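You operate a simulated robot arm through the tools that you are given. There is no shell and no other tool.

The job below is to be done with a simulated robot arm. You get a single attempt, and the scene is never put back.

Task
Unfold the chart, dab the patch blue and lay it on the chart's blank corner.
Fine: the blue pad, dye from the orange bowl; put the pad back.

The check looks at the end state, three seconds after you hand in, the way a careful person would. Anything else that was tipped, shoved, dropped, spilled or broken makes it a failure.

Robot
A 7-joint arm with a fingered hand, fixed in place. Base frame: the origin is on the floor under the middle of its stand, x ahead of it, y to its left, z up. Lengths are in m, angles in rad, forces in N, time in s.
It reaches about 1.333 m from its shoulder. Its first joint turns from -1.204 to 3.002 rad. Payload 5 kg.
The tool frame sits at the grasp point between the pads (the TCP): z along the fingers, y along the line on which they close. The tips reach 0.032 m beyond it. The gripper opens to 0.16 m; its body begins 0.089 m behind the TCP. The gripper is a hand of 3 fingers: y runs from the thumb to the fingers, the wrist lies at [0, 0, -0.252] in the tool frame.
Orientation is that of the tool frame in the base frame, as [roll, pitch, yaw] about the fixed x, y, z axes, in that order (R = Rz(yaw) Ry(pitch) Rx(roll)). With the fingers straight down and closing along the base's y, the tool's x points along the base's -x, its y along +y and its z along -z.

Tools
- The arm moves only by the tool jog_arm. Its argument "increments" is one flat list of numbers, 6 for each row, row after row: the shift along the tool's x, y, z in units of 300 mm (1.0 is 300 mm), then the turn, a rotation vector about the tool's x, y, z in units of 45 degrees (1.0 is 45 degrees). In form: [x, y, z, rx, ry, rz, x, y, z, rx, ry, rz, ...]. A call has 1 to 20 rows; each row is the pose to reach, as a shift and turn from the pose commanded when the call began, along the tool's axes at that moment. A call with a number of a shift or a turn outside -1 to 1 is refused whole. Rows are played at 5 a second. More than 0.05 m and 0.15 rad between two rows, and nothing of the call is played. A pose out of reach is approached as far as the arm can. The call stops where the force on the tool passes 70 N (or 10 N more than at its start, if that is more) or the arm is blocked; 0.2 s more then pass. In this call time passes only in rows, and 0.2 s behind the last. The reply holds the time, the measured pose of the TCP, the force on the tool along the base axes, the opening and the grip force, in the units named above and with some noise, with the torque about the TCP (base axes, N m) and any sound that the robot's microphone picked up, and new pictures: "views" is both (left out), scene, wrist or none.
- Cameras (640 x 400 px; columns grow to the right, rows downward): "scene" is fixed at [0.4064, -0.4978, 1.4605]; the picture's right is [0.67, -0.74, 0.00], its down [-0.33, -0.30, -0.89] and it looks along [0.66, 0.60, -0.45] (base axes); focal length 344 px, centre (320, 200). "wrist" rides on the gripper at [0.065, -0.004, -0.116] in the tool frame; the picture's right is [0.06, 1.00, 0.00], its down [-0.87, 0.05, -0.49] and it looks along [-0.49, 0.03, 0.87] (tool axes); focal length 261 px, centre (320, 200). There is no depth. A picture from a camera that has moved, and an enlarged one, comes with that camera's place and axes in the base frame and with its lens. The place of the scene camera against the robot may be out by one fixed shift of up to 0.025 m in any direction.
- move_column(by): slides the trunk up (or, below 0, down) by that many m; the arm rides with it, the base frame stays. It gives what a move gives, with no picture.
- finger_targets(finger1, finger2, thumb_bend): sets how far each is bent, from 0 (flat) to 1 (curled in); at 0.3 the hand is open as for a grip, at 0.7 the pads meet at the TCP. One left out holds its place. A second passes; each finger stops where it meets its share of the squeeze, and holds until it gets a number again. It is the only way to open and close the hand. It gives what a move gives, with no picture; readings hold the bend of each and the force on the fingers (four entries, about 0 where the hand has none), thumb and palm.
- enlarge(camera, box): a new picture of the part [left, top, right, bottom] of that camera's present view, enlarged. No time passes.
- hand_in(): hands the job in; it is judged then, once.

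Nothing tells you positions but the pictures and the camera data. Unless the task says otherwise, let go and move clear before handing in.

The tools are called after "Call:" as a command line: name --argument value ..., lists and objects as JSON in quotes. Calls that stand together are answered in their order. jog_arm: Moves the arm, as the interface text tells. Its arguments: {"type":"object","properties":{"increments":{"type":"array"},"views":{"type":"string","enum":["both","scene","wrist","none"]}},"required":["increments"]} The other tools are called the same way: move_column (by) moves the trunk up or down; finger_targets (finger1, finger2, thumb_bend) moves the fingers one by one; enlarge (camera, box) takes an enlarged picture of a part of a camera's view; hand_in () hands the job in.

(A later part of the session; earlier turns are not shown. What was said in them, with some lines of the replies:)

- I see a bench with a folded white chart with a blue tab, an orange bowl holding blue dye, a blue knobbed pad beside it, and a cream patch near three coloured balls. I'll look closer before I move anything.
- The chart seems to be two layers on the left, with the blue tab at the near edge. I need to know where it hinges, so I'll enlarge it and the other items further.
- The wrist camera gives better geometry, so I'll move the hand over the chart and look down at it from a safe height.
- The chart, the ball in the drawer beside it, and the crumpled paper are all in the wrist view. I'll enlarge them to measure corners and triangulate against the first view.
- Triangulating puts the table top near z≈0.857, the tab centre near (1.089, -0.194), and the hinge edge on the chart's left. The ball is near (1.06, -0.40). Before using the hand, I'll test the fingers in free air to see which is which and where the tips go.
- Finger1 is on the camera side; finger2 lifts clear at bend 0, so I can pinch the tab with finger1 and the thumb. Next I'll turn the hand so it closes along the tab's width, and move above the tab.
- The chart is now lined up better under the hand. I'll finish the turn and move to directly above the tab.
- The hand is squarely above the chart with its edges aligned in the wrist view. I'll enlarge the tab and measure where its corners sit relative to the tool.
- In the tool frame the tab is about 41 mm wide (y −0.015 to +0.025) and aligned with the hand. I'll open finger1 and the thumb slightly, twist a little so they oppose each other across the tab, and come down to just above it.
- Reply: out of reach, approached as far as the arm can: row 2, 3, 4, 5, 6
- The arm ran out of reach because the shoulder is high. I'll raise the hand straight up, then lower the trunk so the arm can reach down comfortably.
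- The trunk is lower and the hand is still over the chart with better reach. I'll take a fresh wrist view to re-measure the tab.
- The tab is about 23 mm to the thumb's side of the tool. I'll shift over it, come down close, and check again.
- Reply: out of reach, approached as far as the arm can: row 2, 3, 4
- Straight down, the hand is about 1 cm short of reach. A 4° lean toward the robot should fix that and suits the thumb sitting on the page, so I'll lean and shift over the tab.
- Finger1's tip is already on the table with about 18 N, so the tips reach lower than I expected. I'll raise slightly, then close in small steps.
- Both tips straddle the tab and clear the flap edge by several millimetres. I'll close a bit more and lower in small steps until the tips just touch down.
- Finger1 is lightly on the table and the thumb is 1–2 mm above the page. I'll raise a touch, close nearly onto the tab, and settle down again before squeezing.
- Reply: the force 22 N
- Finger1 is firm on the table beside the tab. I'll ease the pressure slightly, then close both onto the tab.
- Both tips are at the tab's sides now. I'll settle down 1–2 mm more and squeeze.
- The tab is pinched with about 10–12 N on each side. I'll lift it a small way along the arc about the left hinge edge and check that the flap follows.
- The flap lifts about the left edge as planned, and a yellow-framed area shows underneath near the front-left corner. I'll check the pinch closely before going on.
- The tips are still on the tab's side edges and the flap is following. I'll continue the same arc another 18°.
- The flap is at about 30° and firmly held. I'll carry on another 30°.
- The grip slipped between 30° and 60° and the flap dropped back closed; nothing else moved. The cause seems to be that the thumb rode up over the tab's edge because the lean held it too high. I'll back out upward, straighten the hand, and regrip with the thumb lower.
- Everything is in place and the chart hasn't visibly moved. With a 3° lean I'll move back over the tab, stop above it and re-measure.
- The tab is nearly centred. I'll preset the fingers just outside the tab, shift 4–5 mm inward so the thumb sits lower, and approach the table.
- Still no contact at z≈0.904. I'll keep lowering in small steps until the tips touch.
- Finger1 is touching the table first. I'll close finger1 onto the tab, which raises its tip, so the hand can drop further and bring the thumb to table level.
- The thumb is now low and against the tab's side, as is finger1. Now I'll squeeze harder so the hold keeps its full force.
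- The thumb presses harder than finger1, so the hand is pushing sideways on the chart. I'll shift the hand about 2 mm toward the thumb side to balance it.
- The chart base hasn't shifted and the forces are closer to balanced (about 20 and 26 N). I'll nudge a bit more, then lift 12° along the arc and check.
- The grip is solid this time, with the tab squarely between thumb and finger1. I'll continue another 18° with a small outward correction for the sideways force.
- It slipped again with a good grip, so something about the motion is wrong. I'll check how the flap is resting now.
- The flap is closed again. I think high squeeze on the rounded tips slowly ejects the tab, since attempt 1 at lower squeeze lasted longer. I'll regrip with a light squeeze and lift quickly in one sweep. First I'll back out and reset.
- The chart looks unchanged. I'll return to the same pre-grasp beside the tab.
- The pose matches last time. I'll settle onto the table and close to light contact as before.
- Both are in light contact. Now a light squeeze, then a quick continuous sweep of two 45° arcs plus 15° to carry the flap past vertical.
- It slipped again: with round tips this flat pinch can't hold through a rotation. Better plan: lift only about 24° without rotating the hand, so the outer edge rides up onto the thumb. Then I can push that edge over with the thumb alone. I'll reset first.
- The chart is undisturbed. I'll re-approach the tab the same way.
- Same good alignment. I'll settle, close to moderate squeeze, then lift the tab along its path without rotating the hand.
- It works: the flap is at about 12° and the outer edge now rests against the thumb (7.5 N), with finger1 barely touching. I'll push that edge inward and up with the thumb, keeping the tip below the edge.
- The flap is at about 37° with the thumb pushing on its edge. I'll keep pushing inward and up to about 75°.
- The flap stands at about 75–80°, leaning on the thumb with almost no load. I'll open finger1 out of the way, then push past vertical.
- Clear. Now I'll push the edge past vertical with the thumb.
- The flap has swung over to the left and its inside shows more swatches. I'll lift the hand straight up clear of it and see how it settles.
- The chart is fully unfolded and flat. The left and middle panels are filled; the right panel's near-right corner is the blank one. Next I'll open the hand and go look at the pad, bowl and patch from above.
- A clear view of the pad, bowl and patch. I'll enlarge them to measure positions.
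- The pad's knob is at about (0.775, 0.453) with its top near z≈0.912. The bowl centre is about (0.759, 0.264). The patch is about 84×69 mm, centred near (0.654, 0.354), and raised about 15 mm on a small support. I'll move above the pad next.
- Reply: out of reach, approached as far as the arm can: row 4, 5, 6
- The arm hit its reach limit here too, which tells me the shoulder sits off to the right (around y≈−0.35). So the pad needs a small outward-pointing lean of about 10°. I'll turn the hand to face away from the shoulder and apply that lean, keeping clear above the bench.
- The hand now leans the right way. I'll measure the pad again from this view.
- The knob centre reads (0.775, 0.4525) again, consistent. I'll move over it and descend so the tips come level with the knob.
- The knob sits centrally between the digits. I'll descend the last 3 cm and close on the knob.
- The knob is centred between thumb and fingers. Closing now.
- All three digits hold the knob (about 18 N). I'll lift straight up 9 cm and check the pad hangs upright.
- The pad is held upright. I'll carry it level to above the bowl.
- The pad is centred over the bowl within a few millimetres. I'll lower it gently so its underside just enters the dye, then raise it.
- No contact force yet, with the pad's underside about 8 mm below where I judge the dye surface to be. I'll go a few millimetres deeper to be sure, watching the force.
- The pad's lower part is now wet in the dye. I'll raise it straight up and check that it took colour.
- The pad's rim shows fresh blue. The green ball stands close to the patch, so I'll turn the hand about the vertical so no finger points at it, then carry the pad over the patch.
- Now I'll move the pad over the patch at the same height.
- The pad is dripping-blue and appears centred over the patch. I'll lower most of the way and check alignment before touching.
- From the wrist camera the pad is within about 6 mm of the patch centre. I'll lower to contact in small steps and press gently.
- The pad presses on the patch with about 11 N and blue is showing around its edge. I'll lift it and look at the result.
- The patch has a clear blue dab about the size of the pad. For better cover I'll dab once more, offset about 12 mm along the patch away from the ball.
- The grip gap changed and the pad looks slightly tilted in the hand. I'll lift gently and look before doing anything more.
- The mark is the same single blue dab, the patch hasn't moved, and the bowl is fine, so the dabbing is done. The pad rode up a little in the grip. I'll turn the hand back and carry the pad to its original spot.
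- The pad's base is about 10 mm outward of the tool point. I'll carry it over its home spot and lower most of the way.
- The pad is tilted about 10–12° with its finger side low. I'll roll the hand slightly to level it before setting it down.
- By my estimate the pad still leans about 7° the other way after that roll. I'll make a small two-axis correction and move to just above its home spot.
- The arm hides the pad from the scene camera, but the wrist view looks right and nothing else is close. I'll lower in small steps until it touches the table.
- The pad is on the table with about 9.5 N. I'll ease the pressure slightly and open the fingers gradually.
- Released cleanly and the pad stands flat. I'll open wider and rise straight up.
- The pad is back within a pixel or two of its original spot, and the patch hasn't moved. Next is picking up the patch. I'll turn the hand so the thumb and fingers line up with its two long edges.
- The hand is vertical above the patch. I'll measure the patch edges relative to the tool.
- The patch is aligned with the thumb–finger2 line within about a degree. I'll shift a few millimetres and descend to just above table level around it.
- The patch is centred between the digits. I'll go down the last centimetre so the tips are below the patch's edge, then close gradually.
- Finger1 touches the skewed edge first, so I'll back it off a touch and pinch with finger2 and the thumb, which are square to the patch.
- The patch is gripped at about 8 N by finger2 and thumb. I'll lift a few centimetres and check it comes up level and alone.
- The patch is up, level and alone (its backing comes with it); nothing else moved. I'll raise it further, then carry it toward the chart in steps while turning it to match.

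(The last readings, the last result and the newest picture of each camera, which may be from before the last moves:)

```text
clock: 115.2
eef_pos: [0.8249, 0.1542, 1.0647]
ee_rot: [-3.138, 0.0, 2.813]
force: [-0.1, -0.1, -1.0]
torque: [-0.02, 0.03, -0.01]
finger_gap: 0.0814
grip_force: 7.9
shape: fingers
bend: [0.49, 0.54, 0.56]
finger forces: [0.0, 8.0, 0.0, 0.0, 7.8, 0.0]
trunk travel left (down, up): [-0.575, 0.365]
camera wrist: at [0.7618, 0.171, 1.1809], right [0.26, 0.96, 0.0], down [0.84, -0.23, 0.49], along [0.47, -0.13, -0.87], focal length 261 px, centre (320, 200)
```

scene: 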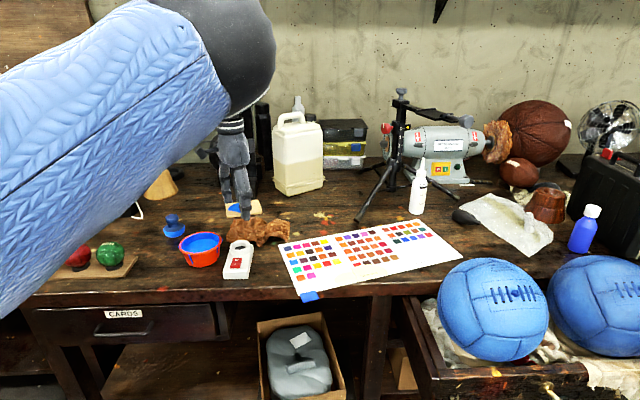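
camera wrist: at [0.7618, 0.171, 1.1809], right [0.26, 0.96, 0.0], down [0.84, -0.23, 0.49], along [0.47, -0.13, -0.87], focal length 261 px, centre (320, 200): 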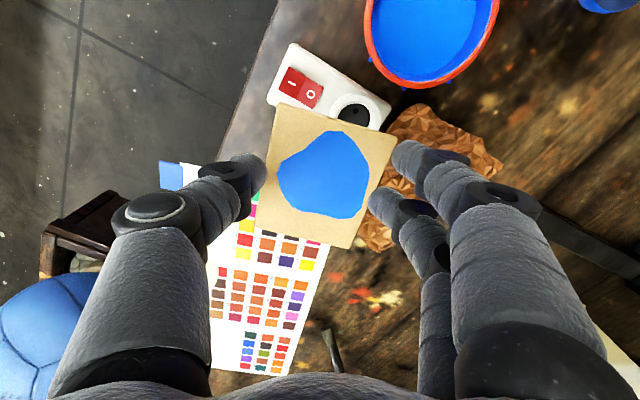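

Steady hold at 8 N. Continuing to a point above the chart.

Call:
jog_arm --increments '[-0.0975, -0.0569, 0, 0, 0, -0.037, -0.1949, -0.1139, 0, 0, 0, -0.0745, -0.2924, -0.1708, 0, 0, 0, -0.112, -0.3898, -0.2277, 0, 0, 0, -0.149, -0.4873, -0.2846, 0, 0, 0, -0.186, -0.5847, -0.3416, 0, 0, 0, -0.2235, -0.6822, -0.3985, 0, 0, 0, -0.261, -0.7796, -0.4554, 0, 0, 0, -0.298]' --views "both"

```text
clock: 117.0
eef_pos: [1.002, -0.0534, 1.0648]
ee_rot: [-3.139, -0.001, 3.048]
force: [0.3, 0.2, -1.4]
torque: [0.01, 0.01, -0.01]
finger_gap: 0.0816
grip_force: 8.2
shape: fingers
bend: [0.49, 0.54, 0.56]
finger forces: [0.1, 7.8, 0.0, 0.1, 7.8, 0.0]
trunk travel left (down, up): [-0.575, 0.365]
camera wrist: at [0.9379, -0.0517, 1.1812], right [0.03, 1.0, 0.0], down [0.87, -0.03, 0.49], along [0.49, -0.02, -0.87], focal length 261 px, centre (320, 200)
```

scene: 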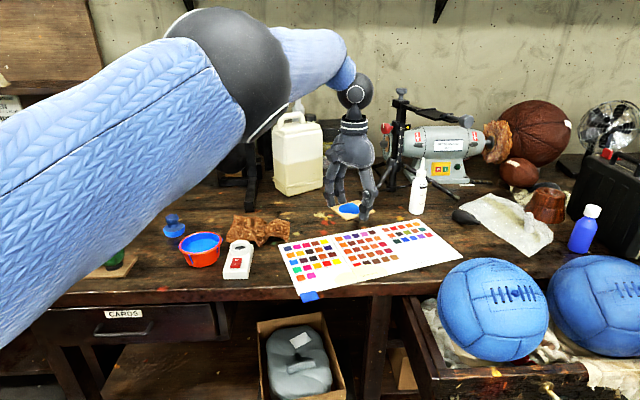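
wrist: 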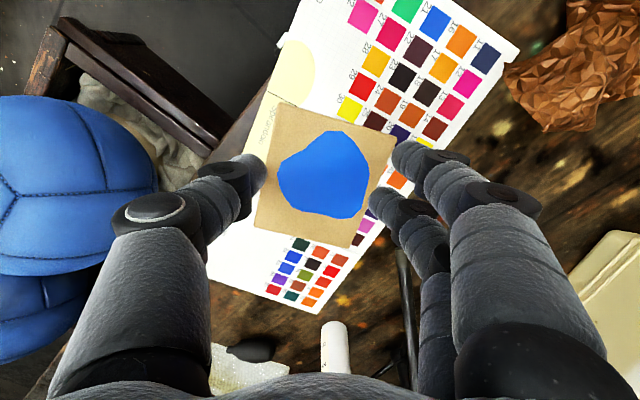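

The patch is above the chart. I'll zoom on the blank panel to pin down its near-right corner from here.

Call:
enlarge --camera "wrist" --box '[195, 200, 365, 330]'

Call:
enlarge --camera "scene" --box '[370, 205, 480, 275]'

```text
3.08 times, centred on (280, 265) of wrist
camera zoom: at [0.9379, -0.0517, 1.1812], right [0.03, 1.0, 0.0], down [0.87, -0.03, 0.49], along [0.49, -0.02, -0.87], focal length 802 px, centre (443, 0)
```

zoom: 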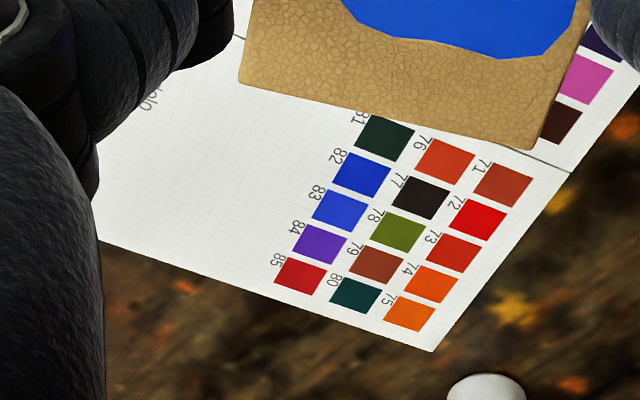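

```text
5.71 times, centred on (425, 240) of scene
camera zoom: at [0.4064, -0.4978, 1.4605], right [0.67, -0.74, 0.0], down [-0.33, -0.3, -0.89], along [0.66, 0.6, -0.45], focal length 1964 px, centre (-280, -29)
```

zoom: 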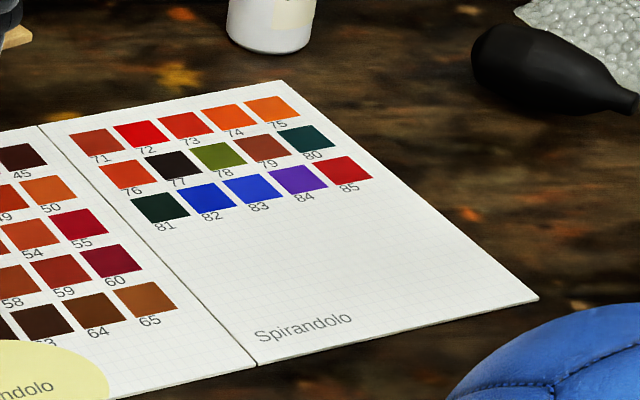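

The blank area spans about 10 cm square in that corner, and the chart corner agrees with my earlier estimate. To reach it, the hand must tilt about 33° outward. I'll open the unused finger1, tilt, and move partway out at height.

Call:
finger_targets --finger1 0.05

Call:
jog_arm --increments '[-0.059, -0.0335, 0, 0, -0.122, 0, -0.118, -0.067, 0, 0, -0.244, 0, -0.177, -0.1005, 0, 0, -0.3665, 0, -0.236, -0.134, 0, 0, -0.489, 0, -0.295, -0.1675, 0, 0, -0.611, 0, -0.354, -0.201, 0, 0, -0.733, 0]' --views "both"

Call:
enlarge --camera "scene" --box '[330, 130, 490, 290]'

```text
clock: 118.0
eef_pos: [1.0029, -0.0545, 1.0655]
ee_rot: [-3.138, -0.002, 3.047]
force: [0.0, 0.1, -1.4]
torque: [0.02, -0.01, 0.01]
finger_gap: 0.1516
grip_force: 7.9
shape: fingers
bend: [0.05, 0.54, 0.56]
finger forces: [0.0, 7.9, 0.0, 0.0, 7.7, 0.0]
trunk travel left (down, up): [-0.575, 0.365]
```

```text
clock: 119.4
eef_pos: [1.1023, -0.1214, 1.066]
ee_rot: [-3.137, 0.576, 3.047]
force: [0.5, 0.3, -0.9]
torque: [0.02, 0.0, 0.02]
finger_gap: 0.1517
grip_force: 7.0
shape: fingers
bend: [0.05, 0.54, 0.56]
finger forces: [0.0, 7.5, 0.0, 0.1, 7.5, 0.0]
trunk travel left (down, up): [-0.575, 0.365]
camera wrist: at [0.9855, -0.1151, 1.1289], right [0.04, 1.0, -0.04], down [0.46, 0.01, 0.89], along [0.88, -0.05, -0.46], focal length 261 px, centre (320, 200)
```

scene: 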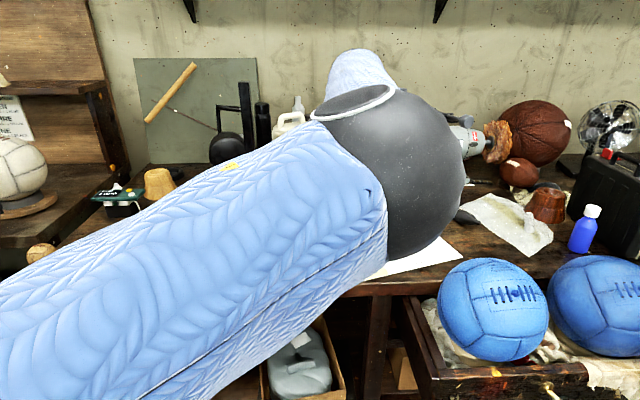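
wrist: 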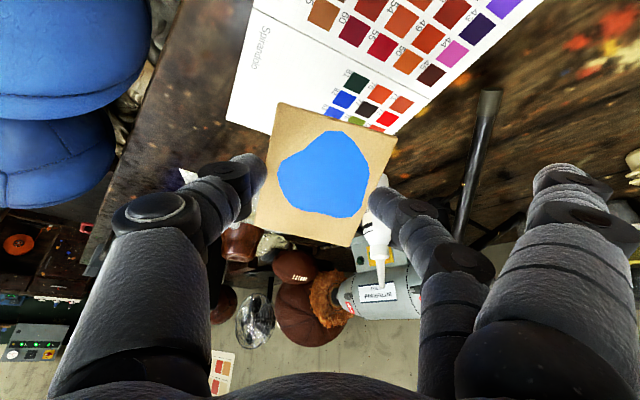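

```text
2.50 times, centred on (410, 210) of scene
camera zoom: at [0.4064, -0.4978, 1.4605], right [0.67, -0.74, 0.0], down [-0.33, -0.3, -0.89], along [0.66, 0.6, -0.45], focal length 859 px, centre (95, 175)
```

zoom: 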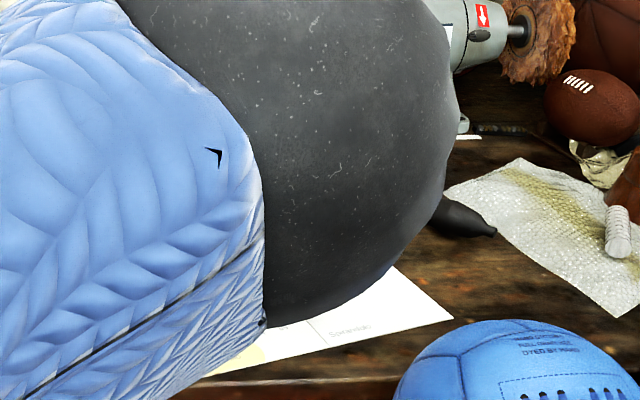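

The patch stays firmly held in the tilt, and there's clear space around the target. I'll move out over the blank corner and down to about 5 cm above it.

Call:
jog_arm --increments '[-0.0266, -0.0423, 0.0938, 0, 0, 0, -0.0532, -0.0847, 0.1876, 0, 0, 0, -0.0798, -0.127, 0.2814, 0, 0, 0, -0.1064, -0.1694, 0.3752, 0, 0, 0, -0.133, -0.2117, 0.469, 0, 0, 0]' --views "both"

Call:
enlarge --camera "wrist" --box '[160, 40, 480, 260]'

```text
clock: 120.6
eef_pos: [1.2066, -0.1975, 0.9685]
ee_rot: [-3.139, 0.575, 3.05]
force: [0.7, -0.8, -0.9]
torque: [0.04, 0.02, 0.0]
finger_gap: 0.1515
grip_force: 7.4
shape: fingers
bend: [0.05, 0.54, 0.56]
finger forces: [0.0, 7.6, 0.1, 0.0, 7.4, 0.0]
trunk travel left (down, up): [-0.575, 0.365]
camera wrist: at [1.089, -0.1905, 1.0308], right [0.04, 1.0, -0.04], down [0.47, 0.01, 0.88], along [0.88, -0.06, -0.46], focal length 261 px, centre (320, 200)
```

scene: 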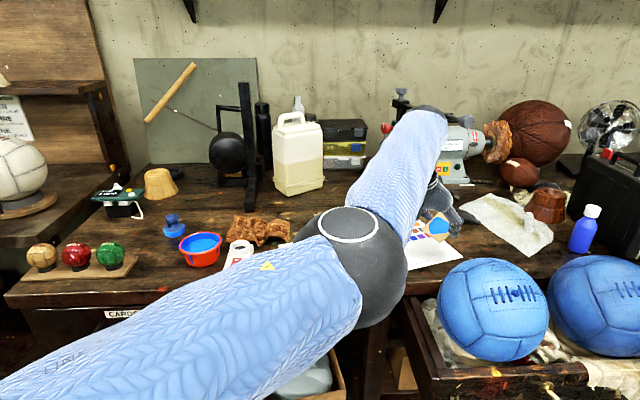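
wrist: 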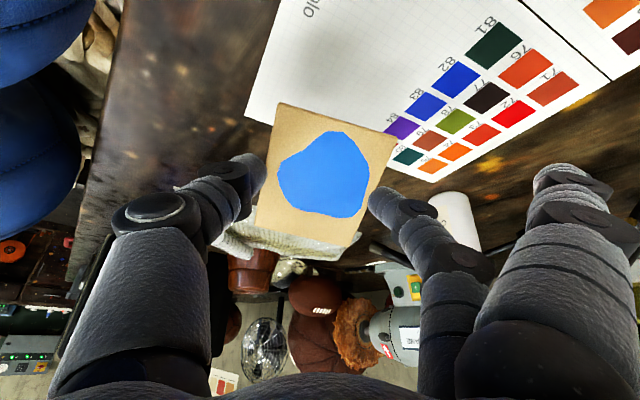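

```text
1.82 times, centred on (320, 150) of wrist
camera zoom: at [1.089, -0.1905, 1.0308], right [0.04, 1.0, -0.04], down [0.47, 0.01, 0.88], along [0.88, -0.06, -0.46], focal length 474 px, centre (320, 291)
```

zoom: 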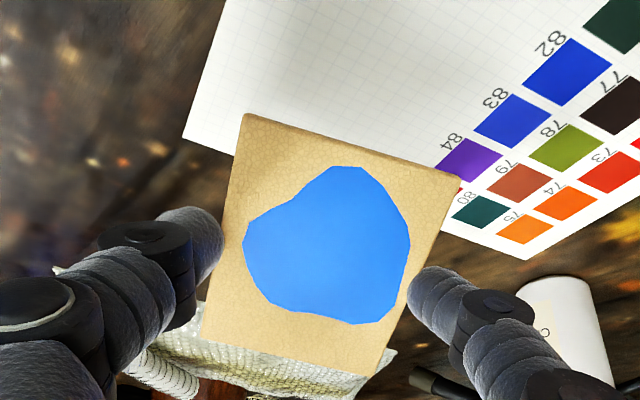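

The page corner again measures at (1.255, −0.271), so the patch is over the intended spot. Lowering toward the chart now.

Call:
jog_arm --increments '[0.0454, 0.0003, 0.0699, 0, 0, 0, 0.0872, 0.0006, 0.1342, 0, 0, 0]' --views "wrist"

Call:
jog_arm --increments '[0.0054, 0, 0.0084, 0, 0, 0]' --views "none"

Call:
jog_arm --increments '[0.0054, 0, 0.0084, 0, 0, 0]' --views "none"

```text
clock: 121.2
eef_pos: [1.2048, -0.196, 0.9232]
ee_rot: [-3.139, 0.576, 3.047]
force: [-0.1, -0.3, -1.2]
torque: [0.0, 0.04, 0.01]
finger_gap: 0.1521
grip_force: 7.1
shape: fingers
bend: [0.05, 0.54, 0.56]
finger forces: [0.1, 7.4, 0.0, 0.1, 7.5, 0.1]
trunk travel left (down, up): [-0.575, 0.365]
camera wrist: at [1.0877, -0.1892, 0.9846], right [0.04, 1.0, -0.04], down [0.46, 0.01, 0.89], along [0.88, -0.06, -0.46], focal length 261 px, centre (320, 200)
```

wrist: 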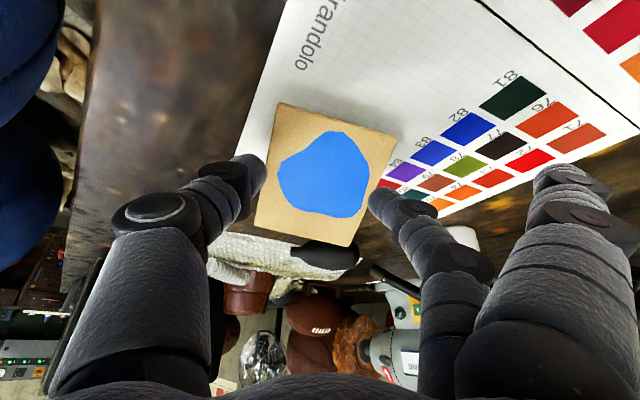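

```text
clock: 121.6
eef_pos: [1.2062, -0.1956, 0.9172]
ee_rot: [-3.138, 0.576, 3.05]
force: [-0.1, -0.6, -1.1]
torque: [-0.02, 0.03, -0.02]
finger_gap: 0.1518
grip_force: 7.6
shape: fingers
bend: [0.05, 0.54, 0.56]
finger forces: [0.1, 7.5, 0.0, 0.0, 7.6, 0.0]
trunk travel left (down, up): [-0.575, 0.365]
```

```text
clock: 122.0
eef_pos: [1.2068, -0.1958, 0.9139]
ee_rot: [-3.138, 0.576, 3.048]
force: [0.2, -0.7, 0.1]
torque: [-0.04, 0.02, 0.0]
finger_gap: 0.1518
grip_force: 7.2
shape: fingers
bend: [0.05, 0.54, 0.56]
finger forces: [0.1, 7.4, 0.1, 0.0, 7.4, 0.1]
trunk travel left (down, up): [-0.575, 0.365]
```

Light contact is starting, as predicted at z≈0.914. I'll ease down a little more so the patch tips flatter before I let go.

Call:
jog_arm --increments '[0.0036, 0, 0.0056, 0, 0, 0]' --views "none"

Call:
jog_arm --increments '[0.0036, 0, 0.0056, 0, 0, 0]' --views "none"

Call:
jog_arm --increments '[0.0036, 0, 0.0056, 0, 0, 0]' --views "both"

Call:
enlarge --camera "scene" --box '[390, 170, 490, 270]'

```text
clock: 122.4
eef_pos: [1.2058, -0.196, 0.9142]
ee_rot: [-3.138, 0.576, 3.048]
force: [1.2, 0.2, 1.6]
torque: [-0.04, -0.07, 0.03]
finger_gap: 0.1515
grip_force: 7.9
shape: fingers
bend: [0.05, 0.54, 0.56]
finger forces: [0.1, 8.4, 0.0, 0.0, 7.9, 0.1]
trunk travel left (down, up): [-0.575, 0.365]
```

```text
clock: 122.8
eef_pos: [1.2055, -0.1955, 0.9119]
ee_rot: [-3.135, 0.576, 3.049]
force: [1.3, -0.1, 3.7]
torque: [-0.04, -0.03, 0.02]
finger_gap: 0.1517
grip_force: 8.5
shape: fingers
bend: [0.05, 0.54, 0.56]
finger forces: [0.0, 8.5, 0.0, 0.0, 8.3, 0.0]
trunk travel left (down, up): [-0.575, 0.365]
```

```text
clock: 123.2
eef_pos: [1.2051, -0.195, 0.9105]
ee_rot: [-3.137, 0.574, 3.049]
force: [0.9, -0.6, 3.2]
torque: [-0.06, -0.01, 0.01]
finger_gap: 0.1518
grip_force: 8.0
shape: fingers
bend: [0.05, 0.54, 0.56]
finger forces: [0.0, 8.2, 0.0, 0.0, 8.3, 0.0]
trunk travel left (down, up): [-0.575, 0.365]
camera wrist: at [1.0878, -0.1891, 0.9717], right [0.04, 1.0, -0.04], down [0.47, 0.01, 0.88], along [0.88, -0.06, -0.46], focal length 261 px, centre (320, 200)
```

scene: 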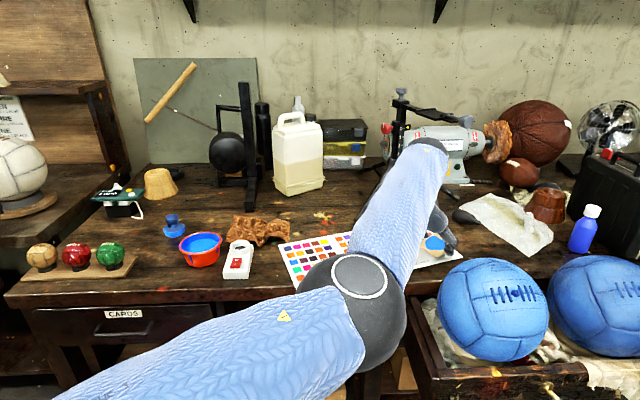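
wrist: 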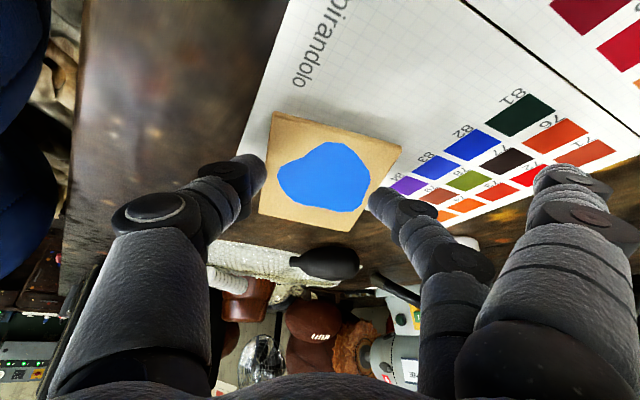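

```text
4.00 times, centred on (440, 220) of scene
camera zoom: at [0.4064, -0.4978, 1.4605], right [0.67, -0.74, 0.0], down [-0.33, -0.3, -0.89], along [0.66, 0.6, -0.45], focal length 1375 px, centre (-160, 120)
```

zoom: 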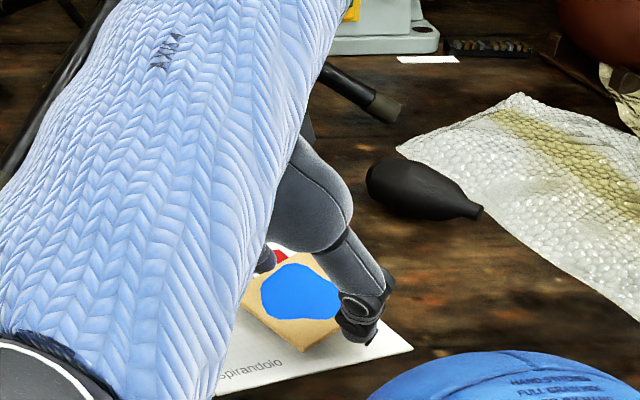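

The patch is pivoting flatter as intended. A few more millimetres.

Call:
jog_arm --increments '[0.0045, 0, 0.007, 0, 0, 0]' --views "none"

Call:
jog_arm --increments '[0.0045, 0, 0.007, 0, 0, 0]' --views "none"

Call:
jog_arm --increments '[0.0045, 0, 0.007, 0, 0, 0]' --views "wrist"

Call:
enlarge --camera "wrist" --box '[200, 60, 440, 260]'

Call:
enlarge --camera "scene" --box '[400, 200, 480, 270]'

```text
clock: 123.6
eef_pos: [1.2052, -0.1974, 0.9061]
ee_rot: [-3.136, 0.573, 3.049]
force: [1.6, 0.3, 0.7]
torque: [-0.03, -0.02, -0.01]
finger_gap: 0.1516
grip_force: 8.0
shape: fingers
bend: [0.05, 0.54, 0.56]
finger forces: [0.0, 7.8, 0.1, 0.1, 7.9, 0.1]
trunk travel left (down, up): [-0.575, 0.365]
```

```text
clock: 124.0
eef_pos: [1.2054, -0.1946, 0.9045]
ee_rot: [-3.137, 0.576, 3.049]
force: [0.7, -0.6, 1.6]
torque: [-0.02, 0.01, -0.01]
finger_gap: 0.1516
grip_force: 7.7
shape: fingers
bend: [0.05, 0.54, 0.56]
finger forces: [0.0, 7.5, 0.0, 0.1, 8.2, 0.0]
trunk travel left (down, up): [-0.575, 0.365]
```

```text
clock: 124.4
eef_pos: [1.2051, -0.1955, 0.9047]
ee_rot: [-3.139, 0.574, 3.05]
force: [1.9, -0.4, 6.2]
torque: [-0.13, -0.13, -0.03]
finger_gap: 0.1513
grip_force: 9.1
shape: fingers
bend: [0.05, 0.54, 0.56]
finger forces: [0.1, 8.8, 0.0, 0.1, 8.8, 0.0]
trunk travel left (down, up): [-0.575, 0.365]
camera wrist: at [1.0877, -0.1889, 0.9657], right [0.04, 1.0, -0.04], down [0.46, 0.01, 0.89], along [0.88, -0.06, -0.46], focal length 261 px, centre (320, 200)
```

wrist: 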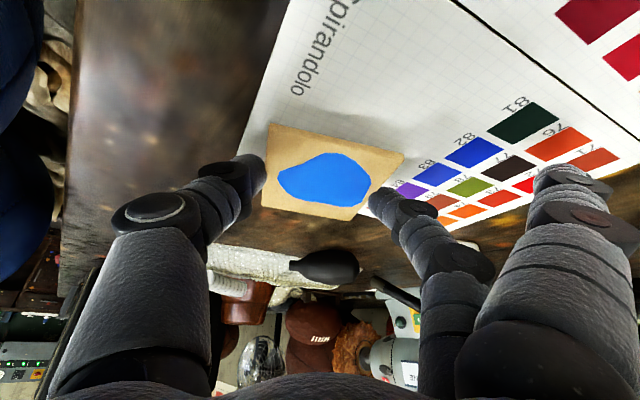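

```text
2.00 times, centred on (320, 160) of wrist
camera zoom: at [1.0877, -0.1889, 0.9657], right [0.04, 1.0, -0.04], down [0.46, 0.01, 0.89], along [0.88, -0.06, -0.46], focal length 521 px, centre (320, 280)
```

zoom: 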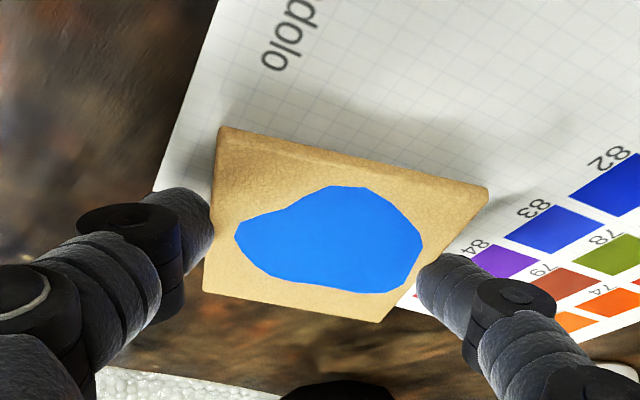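

```text
5.71 times, centred on (440, 235) of scene
camera zoom: at [0.4064, -0.4978, 1.4605], right [0.67, -0.74, 0.0], down [-0.33, -0.3, -0.89], along [0.66, 0.6, -0.45], focal length 1964 px, centre (-366, 0)
```

zoom: 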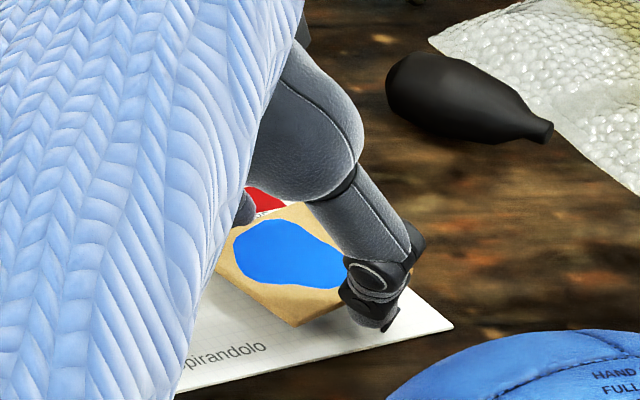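

The patch lies nearly flat within the blank corner; by my estimate all four corners are inside the panel. I'll ease the pressure and release both digits gently.

Call:
jog_arm --increments '[-0.0018, 0, -0.0028, 0, 0, 0]' --views "none"

Call:
finger_targets --finger2 0.5 --thumb_bend 0.51

Call:
enlarge --camera "wrist" --box '[200, 60, 440, 260]'

Call:
enlarge --camera "scene" --box '[400, 200, 480, 270]'

```text
clock: 124.8
eef_pos: [1.204, -0.1954, 0.904]
ee_rot: [-3.138, 0.575, 3.048]
force: [1.1, 0.5, 4.8]
torque: [-0.14, -0.11, 0.02]
finger_gap: 0.1514
grip_force: 8.1
shape: fingers
bend: [0.05, 0.54, 0.56]
finger forces: [0.0, 8.7, 0.0, 0.0, 8.7, 0.0]
trunk travel left (down, up): [-0.575, 0.365]
```

```text
clock: 125.8
eef_pos: [1.205, -0.1952, 0.9034]
ee_rot: [-3.138, 0.576, 3.049]
force: [0.1, -0.1, -0.6]
torque: [0.02, -0.03, 0.04]
finger_gap: 0.157
grip_force: 0.0
shape: fingers
bend: [0.05, 0.5, 0.51]
finger forces: [0.0, 0.1, 0.1, 0.0, 0.1, 0.0]
trunk travel left (down, up): [-0.575, 0.365]
```

```text
2.00 times, centred on (320, 160) of wrist
camera zoom: at [1.0879, -0.189, 0.9654], right [0.04, 1.0, -0.04], down [0.47, 0.01, 0.89], along [0.88, -0.06, -0.46], focal length 521 px, centre (320, 280)
```

zoom: 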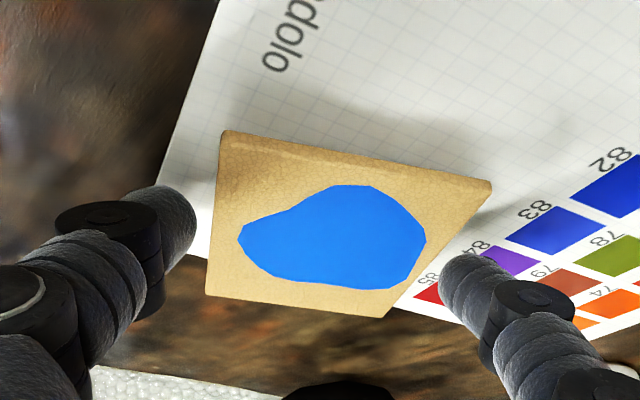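

```text
5.71 times, centred on (440, 235) of scene
camera zoom: at [0.4064, -0.4978, 1.4605], right [0.67, -0.74, 0.0], down [-0.33, -0.3, -0.89], along [0.66, 0.6, -0.45], focal length 1964 px, centre (-366, 0)
```

zoom: 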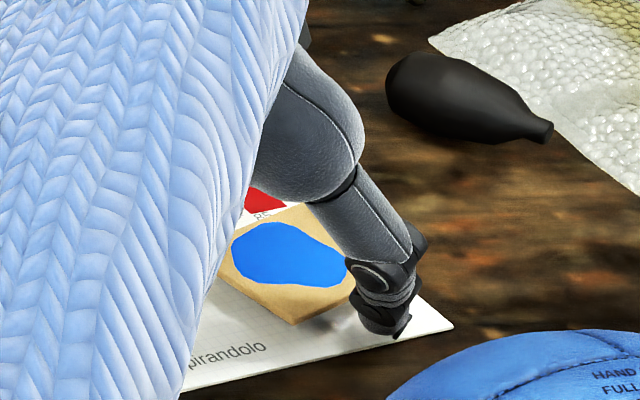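

The patch is released and lying flat. I'll open wider and back the hand off upward, clear of the patch.

Call:
finger_targets --finger2 0.4 --thumb_bend 0.4

Call:
jog_arm --increments '[-0.0363, -0.0003, -0.0559, 0, 0, 0, -0.0726, -0.0005, -0.1118, 0, 0, 0, -0.145, -0.001, -0.2236, 0, 0, 0, -0.2, -0.001, -0.36, 0, 0, 0, -0.22, -0.001, -0.5, 0, 0, 0]' --views "both"

Call:
enlarge --camera "wrist" --box '[160, 40, 480, 260]'

```text
clock: 126.8
eef_pos: [1.2057, -0.1957, 0.9019]
ee_rot: [-3.138, 0.576, 3.05]
force: [-0.3, -0.6, -0.4]
torque: [0.01, 0.02, -0.02]
finger_gap: 0.1794
grip_force: 0.1
shape: fingers
bend: [0.05, 0.4, 0.4]
finger forces: [0.0, 0.0, 0.1, 0.1, 0.1, 0.0]
trunk travel left (down, up): [-0.575, 0.365]
```

```text
clock: 128.0
eef_pos: [1.1767, -0.1914, 1.0677]
ee_rot: [-3.138, 0.577, 3.048]
force: [0.4, -0.3, 0.3]
torque: [-0.03, -0.04, 0.01]
finger_gap: 0.1792
grip_force: 0.0
shape: fingers
bend: [0.05, 0.4, 0.4]
finger forces: [0.0, 0.0, 0.0, 0.0, 0.0, 0.0]
trunk travel left (down, up): [-0.575, 0.365]
camera wrist: at [1.0602, -0.1855, 1.1299], right [0.04, 1.0, -0.04], down [0.46, 0.01, 0.89], along [0.88, -0.06, -0.46], focal length 261 px, centre (320, 200)
```

scene: 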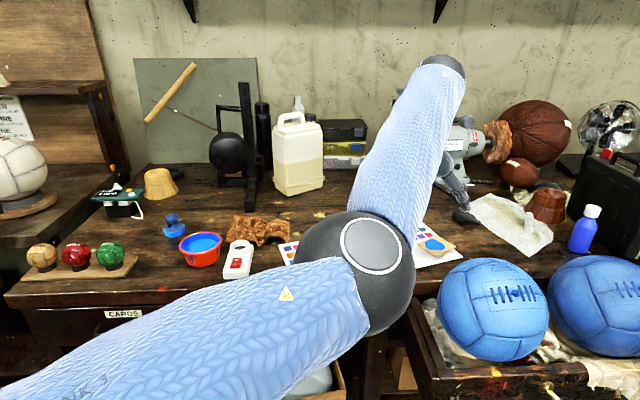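
wrist: 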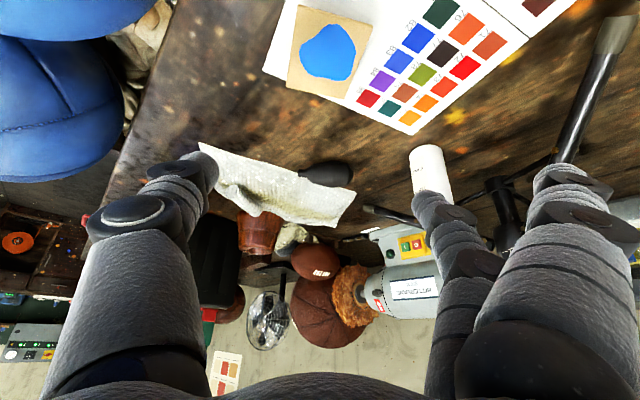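

```text
1.82 times, centred on (320, 150) of wrist
camera zoom: at [1.0602, -0.1855, 1.1299], right [0.04, 1.0, -0.04], down [0.46, 0.01, 0.89], along [0.88, -0.06, -0.46], focal length 474 px, centre (320, 291)
```

zoom: 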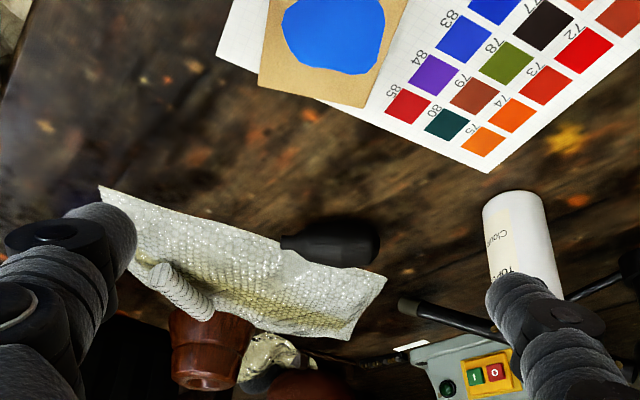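

The hand is clear. I'll check the patch's placement on the panel closely.

Call:
enlarge --camera "wrist" --box '[240, 0, 460, 140]'

Call:
enlarge --camera "scene" --box '[390, 200, 480, 280]'

```text
2.86 times, centred on (350, 70) of wrist
camera zoom: at [1.0602, -0.1855, 1.1299], right [0.04, 1.0, -0.04], down [0.46, 0.01, 0.89], along [0.88, -0.06, -0.46], focal length 745 px, centre (234, 571)
```

zoom: 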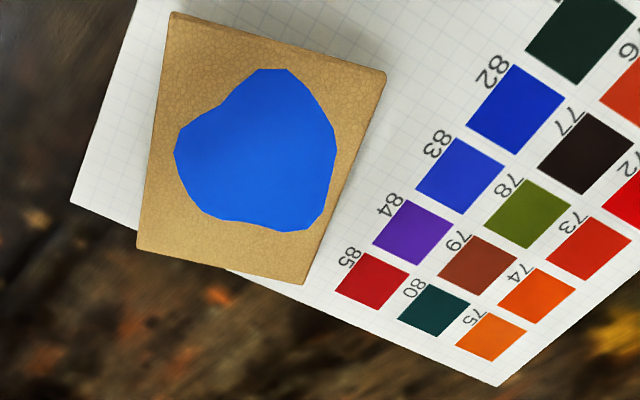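

```text
5.00 times, centred on (435, 240) of scene
camera zoom: at [0.4064, -0.4978, 1.4605], right [0.67, -0.74, 0.0], down [-0.33, -0.3, -0.89], along [0.66, 0.6, -0.45], focal length 1718 px, centre (-255, 0)
```

zoom: 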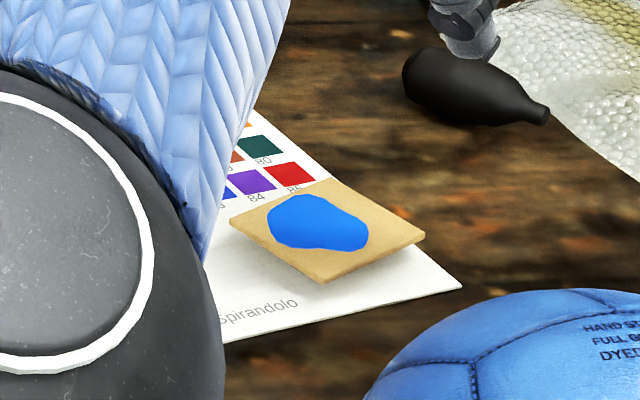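

All four corners are inside the blank area (about 4 mm or more from the panel edges, clear of the swatches and text), centred where I planned. I'll leave it and retract the hand well clear.

Call:
jog_arm --increments '[0.0753, 0.012, -0.1059, 0, 0, 0, 0.1506, 0.024, -0.2117, 0, 0, 0, 0.2259, 0.036, -0.3176, 0, 0, 0, 0.3011, 0.048, -0.4234, 0, 0, 0, 0.3764, 0.06, -0.5293, 0, 0, 0, 0.4517, 0.072, -0.6351, 0, 0, 0, 0.527, 0.084, -0.741, 0, 0, 0]' --views "none"

Call:
jog_arm --increments '[0, 0, 0, 0, 0.147, 0, 0, 0, 0, 0, 0.293, 0, 0, 0, 0, 0, 0.44, 0, 0, 0, 0, 0, 0.587, 0, 0, 0, 0, 0, 0.733, 0]' --views "both"

```text
clock: 129.6
eef_pos: [0.9265, -0.1451, 1.1648]
ee_rot: [-3.138, 0.576, 3.046]
force: [-0.4, 0.3, -0.3]
torque: [0.02, -0.04, 0.0]
finger_gap: 0.1794
grip_force: 0.1
shape: fingers
bend: [0.05, 0.4, 0.4]
finger forces: [0.0, 0.0, 0.1, 0.0, 0.1, 0.1]
trunk travel left (down, up): [-0.575, 0.365]
```

```text
clock: 130.8
eef_pos: [0.9304, -0.1417, 1.1658]
ee_rot: [-3.136, -0.001, 3.045]
force: [0.2, 0.1, -0.5]
torque: [-0.07, -0.03, 0.01]
finger_gap: 0.1796
grip_force: 0.1
shape: fingers
bend: [0.05, 0.4, 0.4]
finger forces: [0.0, 0.0, 0.1, 0.0, 0.1, 0.0]
trunk travel left (down, up): [-0.575, 0.365]
camera wrist: at [0.8638, -0.1403, 1.2822], right [0.03, 1.0, 0.0], down [0.87, -0.03, 0.49], along [0.49, -0.02, -0.87], focal length 261 px, centre (320, 200)
```

scene: 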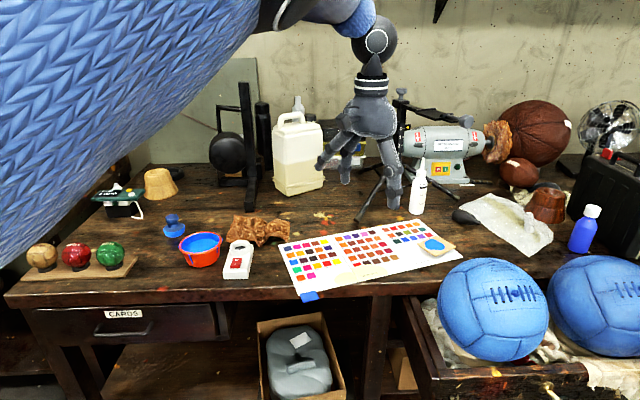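
wrist: 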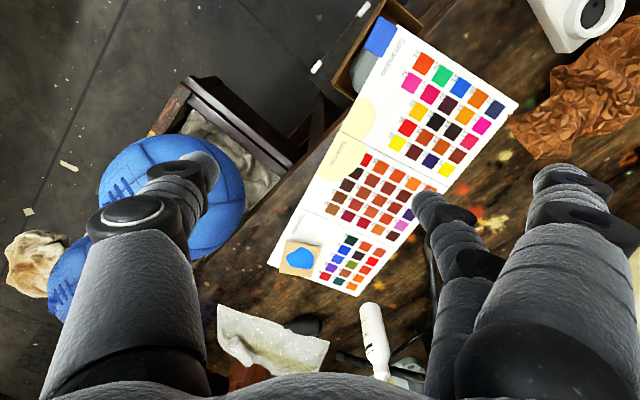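

Call:
enlarge --camera "scene" --box '[270, 200, 480, 310]'

Call:
enlarge --camera "scene" --box '[395, 215, 475, 270]'

Call:
enlarge --camera "wrist" --box '[250, 20, 530, 310]'

Call:
enlarge --camera "scene" --box '[10, 150, 300, 300]'

```text
3.05 times, centred on (375, 255) of scene
camera zoom: at [0.4064, -0.4978, 1.4605], right [0.67, -0.74, 0.0], down [-0.33, -0.3, -0.89], along [0.66, 0.6, -0.45], focal length 1047 px, centre (152, 32)
```

zoom: 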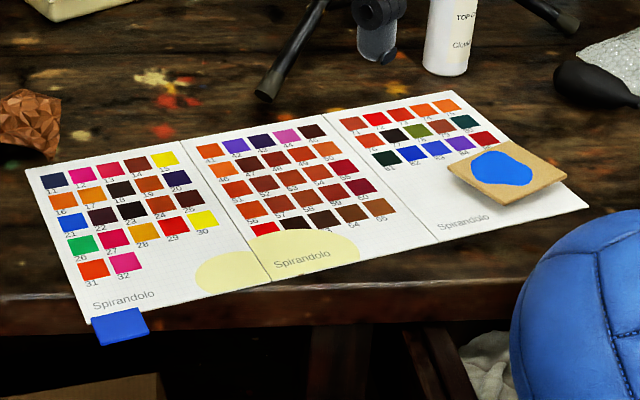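

```text
7.27 times, centred on (435, 242) of scene
camera zoom: at [0.4064, -0.4978, 1.4605], right [0.67, -0.74, 0.0], down [-0.33, -0.3, -0.89], along [0.66, 0.6, -0.45], focal length 2499 px, centre (-516, -109)
```

zoom: 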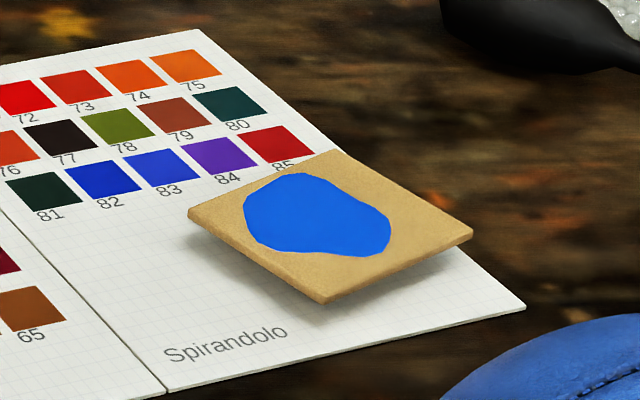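

```text
1.38 times, centred on (390, 165) of wrist
camera zoom: at [0.8638, -0.1403, 1.2822], right [0.03, 1.0, 0.0], down [0.87, -0.03, 0.49], along [0.49, -0.02, -0.87], focal length 360 px, centre (223, 248)
```

zoom: 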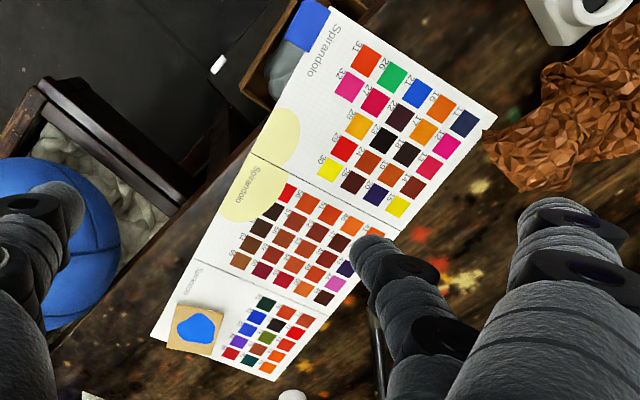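

```text
2.21 times, centred on (155, 225) of scene
camera zoom: at [0.4064, -0.4978, 1.4605], right [0.67, -0.74, 0.0], down [-0.33, -0.3, -0.89], along [0.66, 0.6, -0.45], focal length 758 px, centre (684, 145)
```

zoom: 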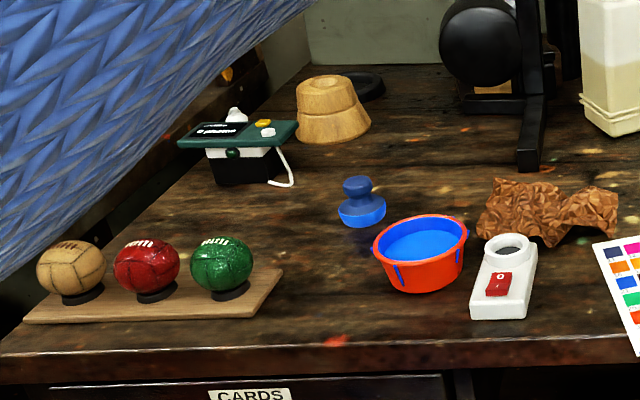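

Everything checks out. The chart lies open, the blue-dabbed patch sits in the blank corner, and the pad is back at its spot. The bowl, balls and other items look undisturbed. I'll move the hand back toward where it started and then hand in.

Call:
finger_targets --finger1 0.3 --finger2 0.3 --thumb_bend 0.3

Call:
jog_arm --increments '[0.14, 0.02, -0.03, 0, 0, 0, 0.28, 0.05, -0.06, 0, 0, 0, 0.42, 0.1, -0.09, 0, 0, 0, 0.56, 0.15, -0.12, 0, 0, 0, 0.7, 0.2, -0.14, 0, 0, 0]' --views "scene"

```text
clock: 131.8
eef_pos: [0.9281, -0.1429, 1.1656]
ee_rot: [-3.139, -0.002, 3.045]
force: [0.0, 0.0, -0.3]
torque: [0.02, 0.0, 0.0]
finger_gap: 0.1683
grip_force: 0.1
shape: fingers
bend: [0.3, 0.3, 0.3]
finger forces: [0.0, 0.0, 0.0, 0.0, 0.0, 0.0]
trunk travel left (down, up): [-0.575, 0.365]
```

```text
clock: 133.0
eef_pos: [0.7234, -0.063, 1.2077]
ee_rot: [-3.14, 0.001, 3.045]
force: [-0.4, 0.6, 0.2]
torque: [-0.02, 0.02, -0.01]
finger_gap: 0.1681
grip_force: 0.1
shape: fingers
bend: [0.3, 0.3, 0.3]
finger forces: [0.0, 0.1, 0.1, 0.0, 0.1, 0.1]
trunk travel left (down, up): [-0.575, 0.365]
```

scene: 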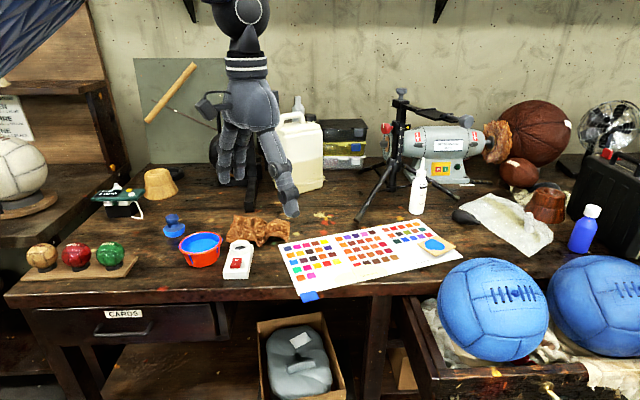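

The hand is clear, and the scene view shows the open chart with the blue patch on its blank corner and the pad back at its spot. Nothing else has moved that I can see, so I'm handing in.

Call:
hand_in

```text
The job is handed in.
```

The job is handed in. The chart is open, the patch is dabbed blue and lying on the blank corner, and the pad is back in its place. I haven't seen the verdict.

- **Chart:** It took four tries. The first three pinches on the tab slipped and the flap dropped shut. On the fourth I lifted the edge and pushed it over with the thumb. It now lies flat, with the tab side hanging slightly over the front of the bench, and its base did not shift.
- **Patch:** The blue mark is one dab covering a little under half of the patch. I pressed a second time, slightly to one side, but the mark didn't change.
- **Placement:** The patch sits in the near-right corner of the right panel, clear of the swatches and text. It is turned about 13° from square, and its closest corner is about 4 mm inside the panel edge by my measurement.
- **Pad:** It rode up and tilted in the grip during the second press, so I levelled it before setting it down. It stands upright within a few millimetres of where it started.
- **Everything else:** I saw no sign that anything was tipped, spilled or moved. The bowl, balls, bottle and other items look as they did at the start.
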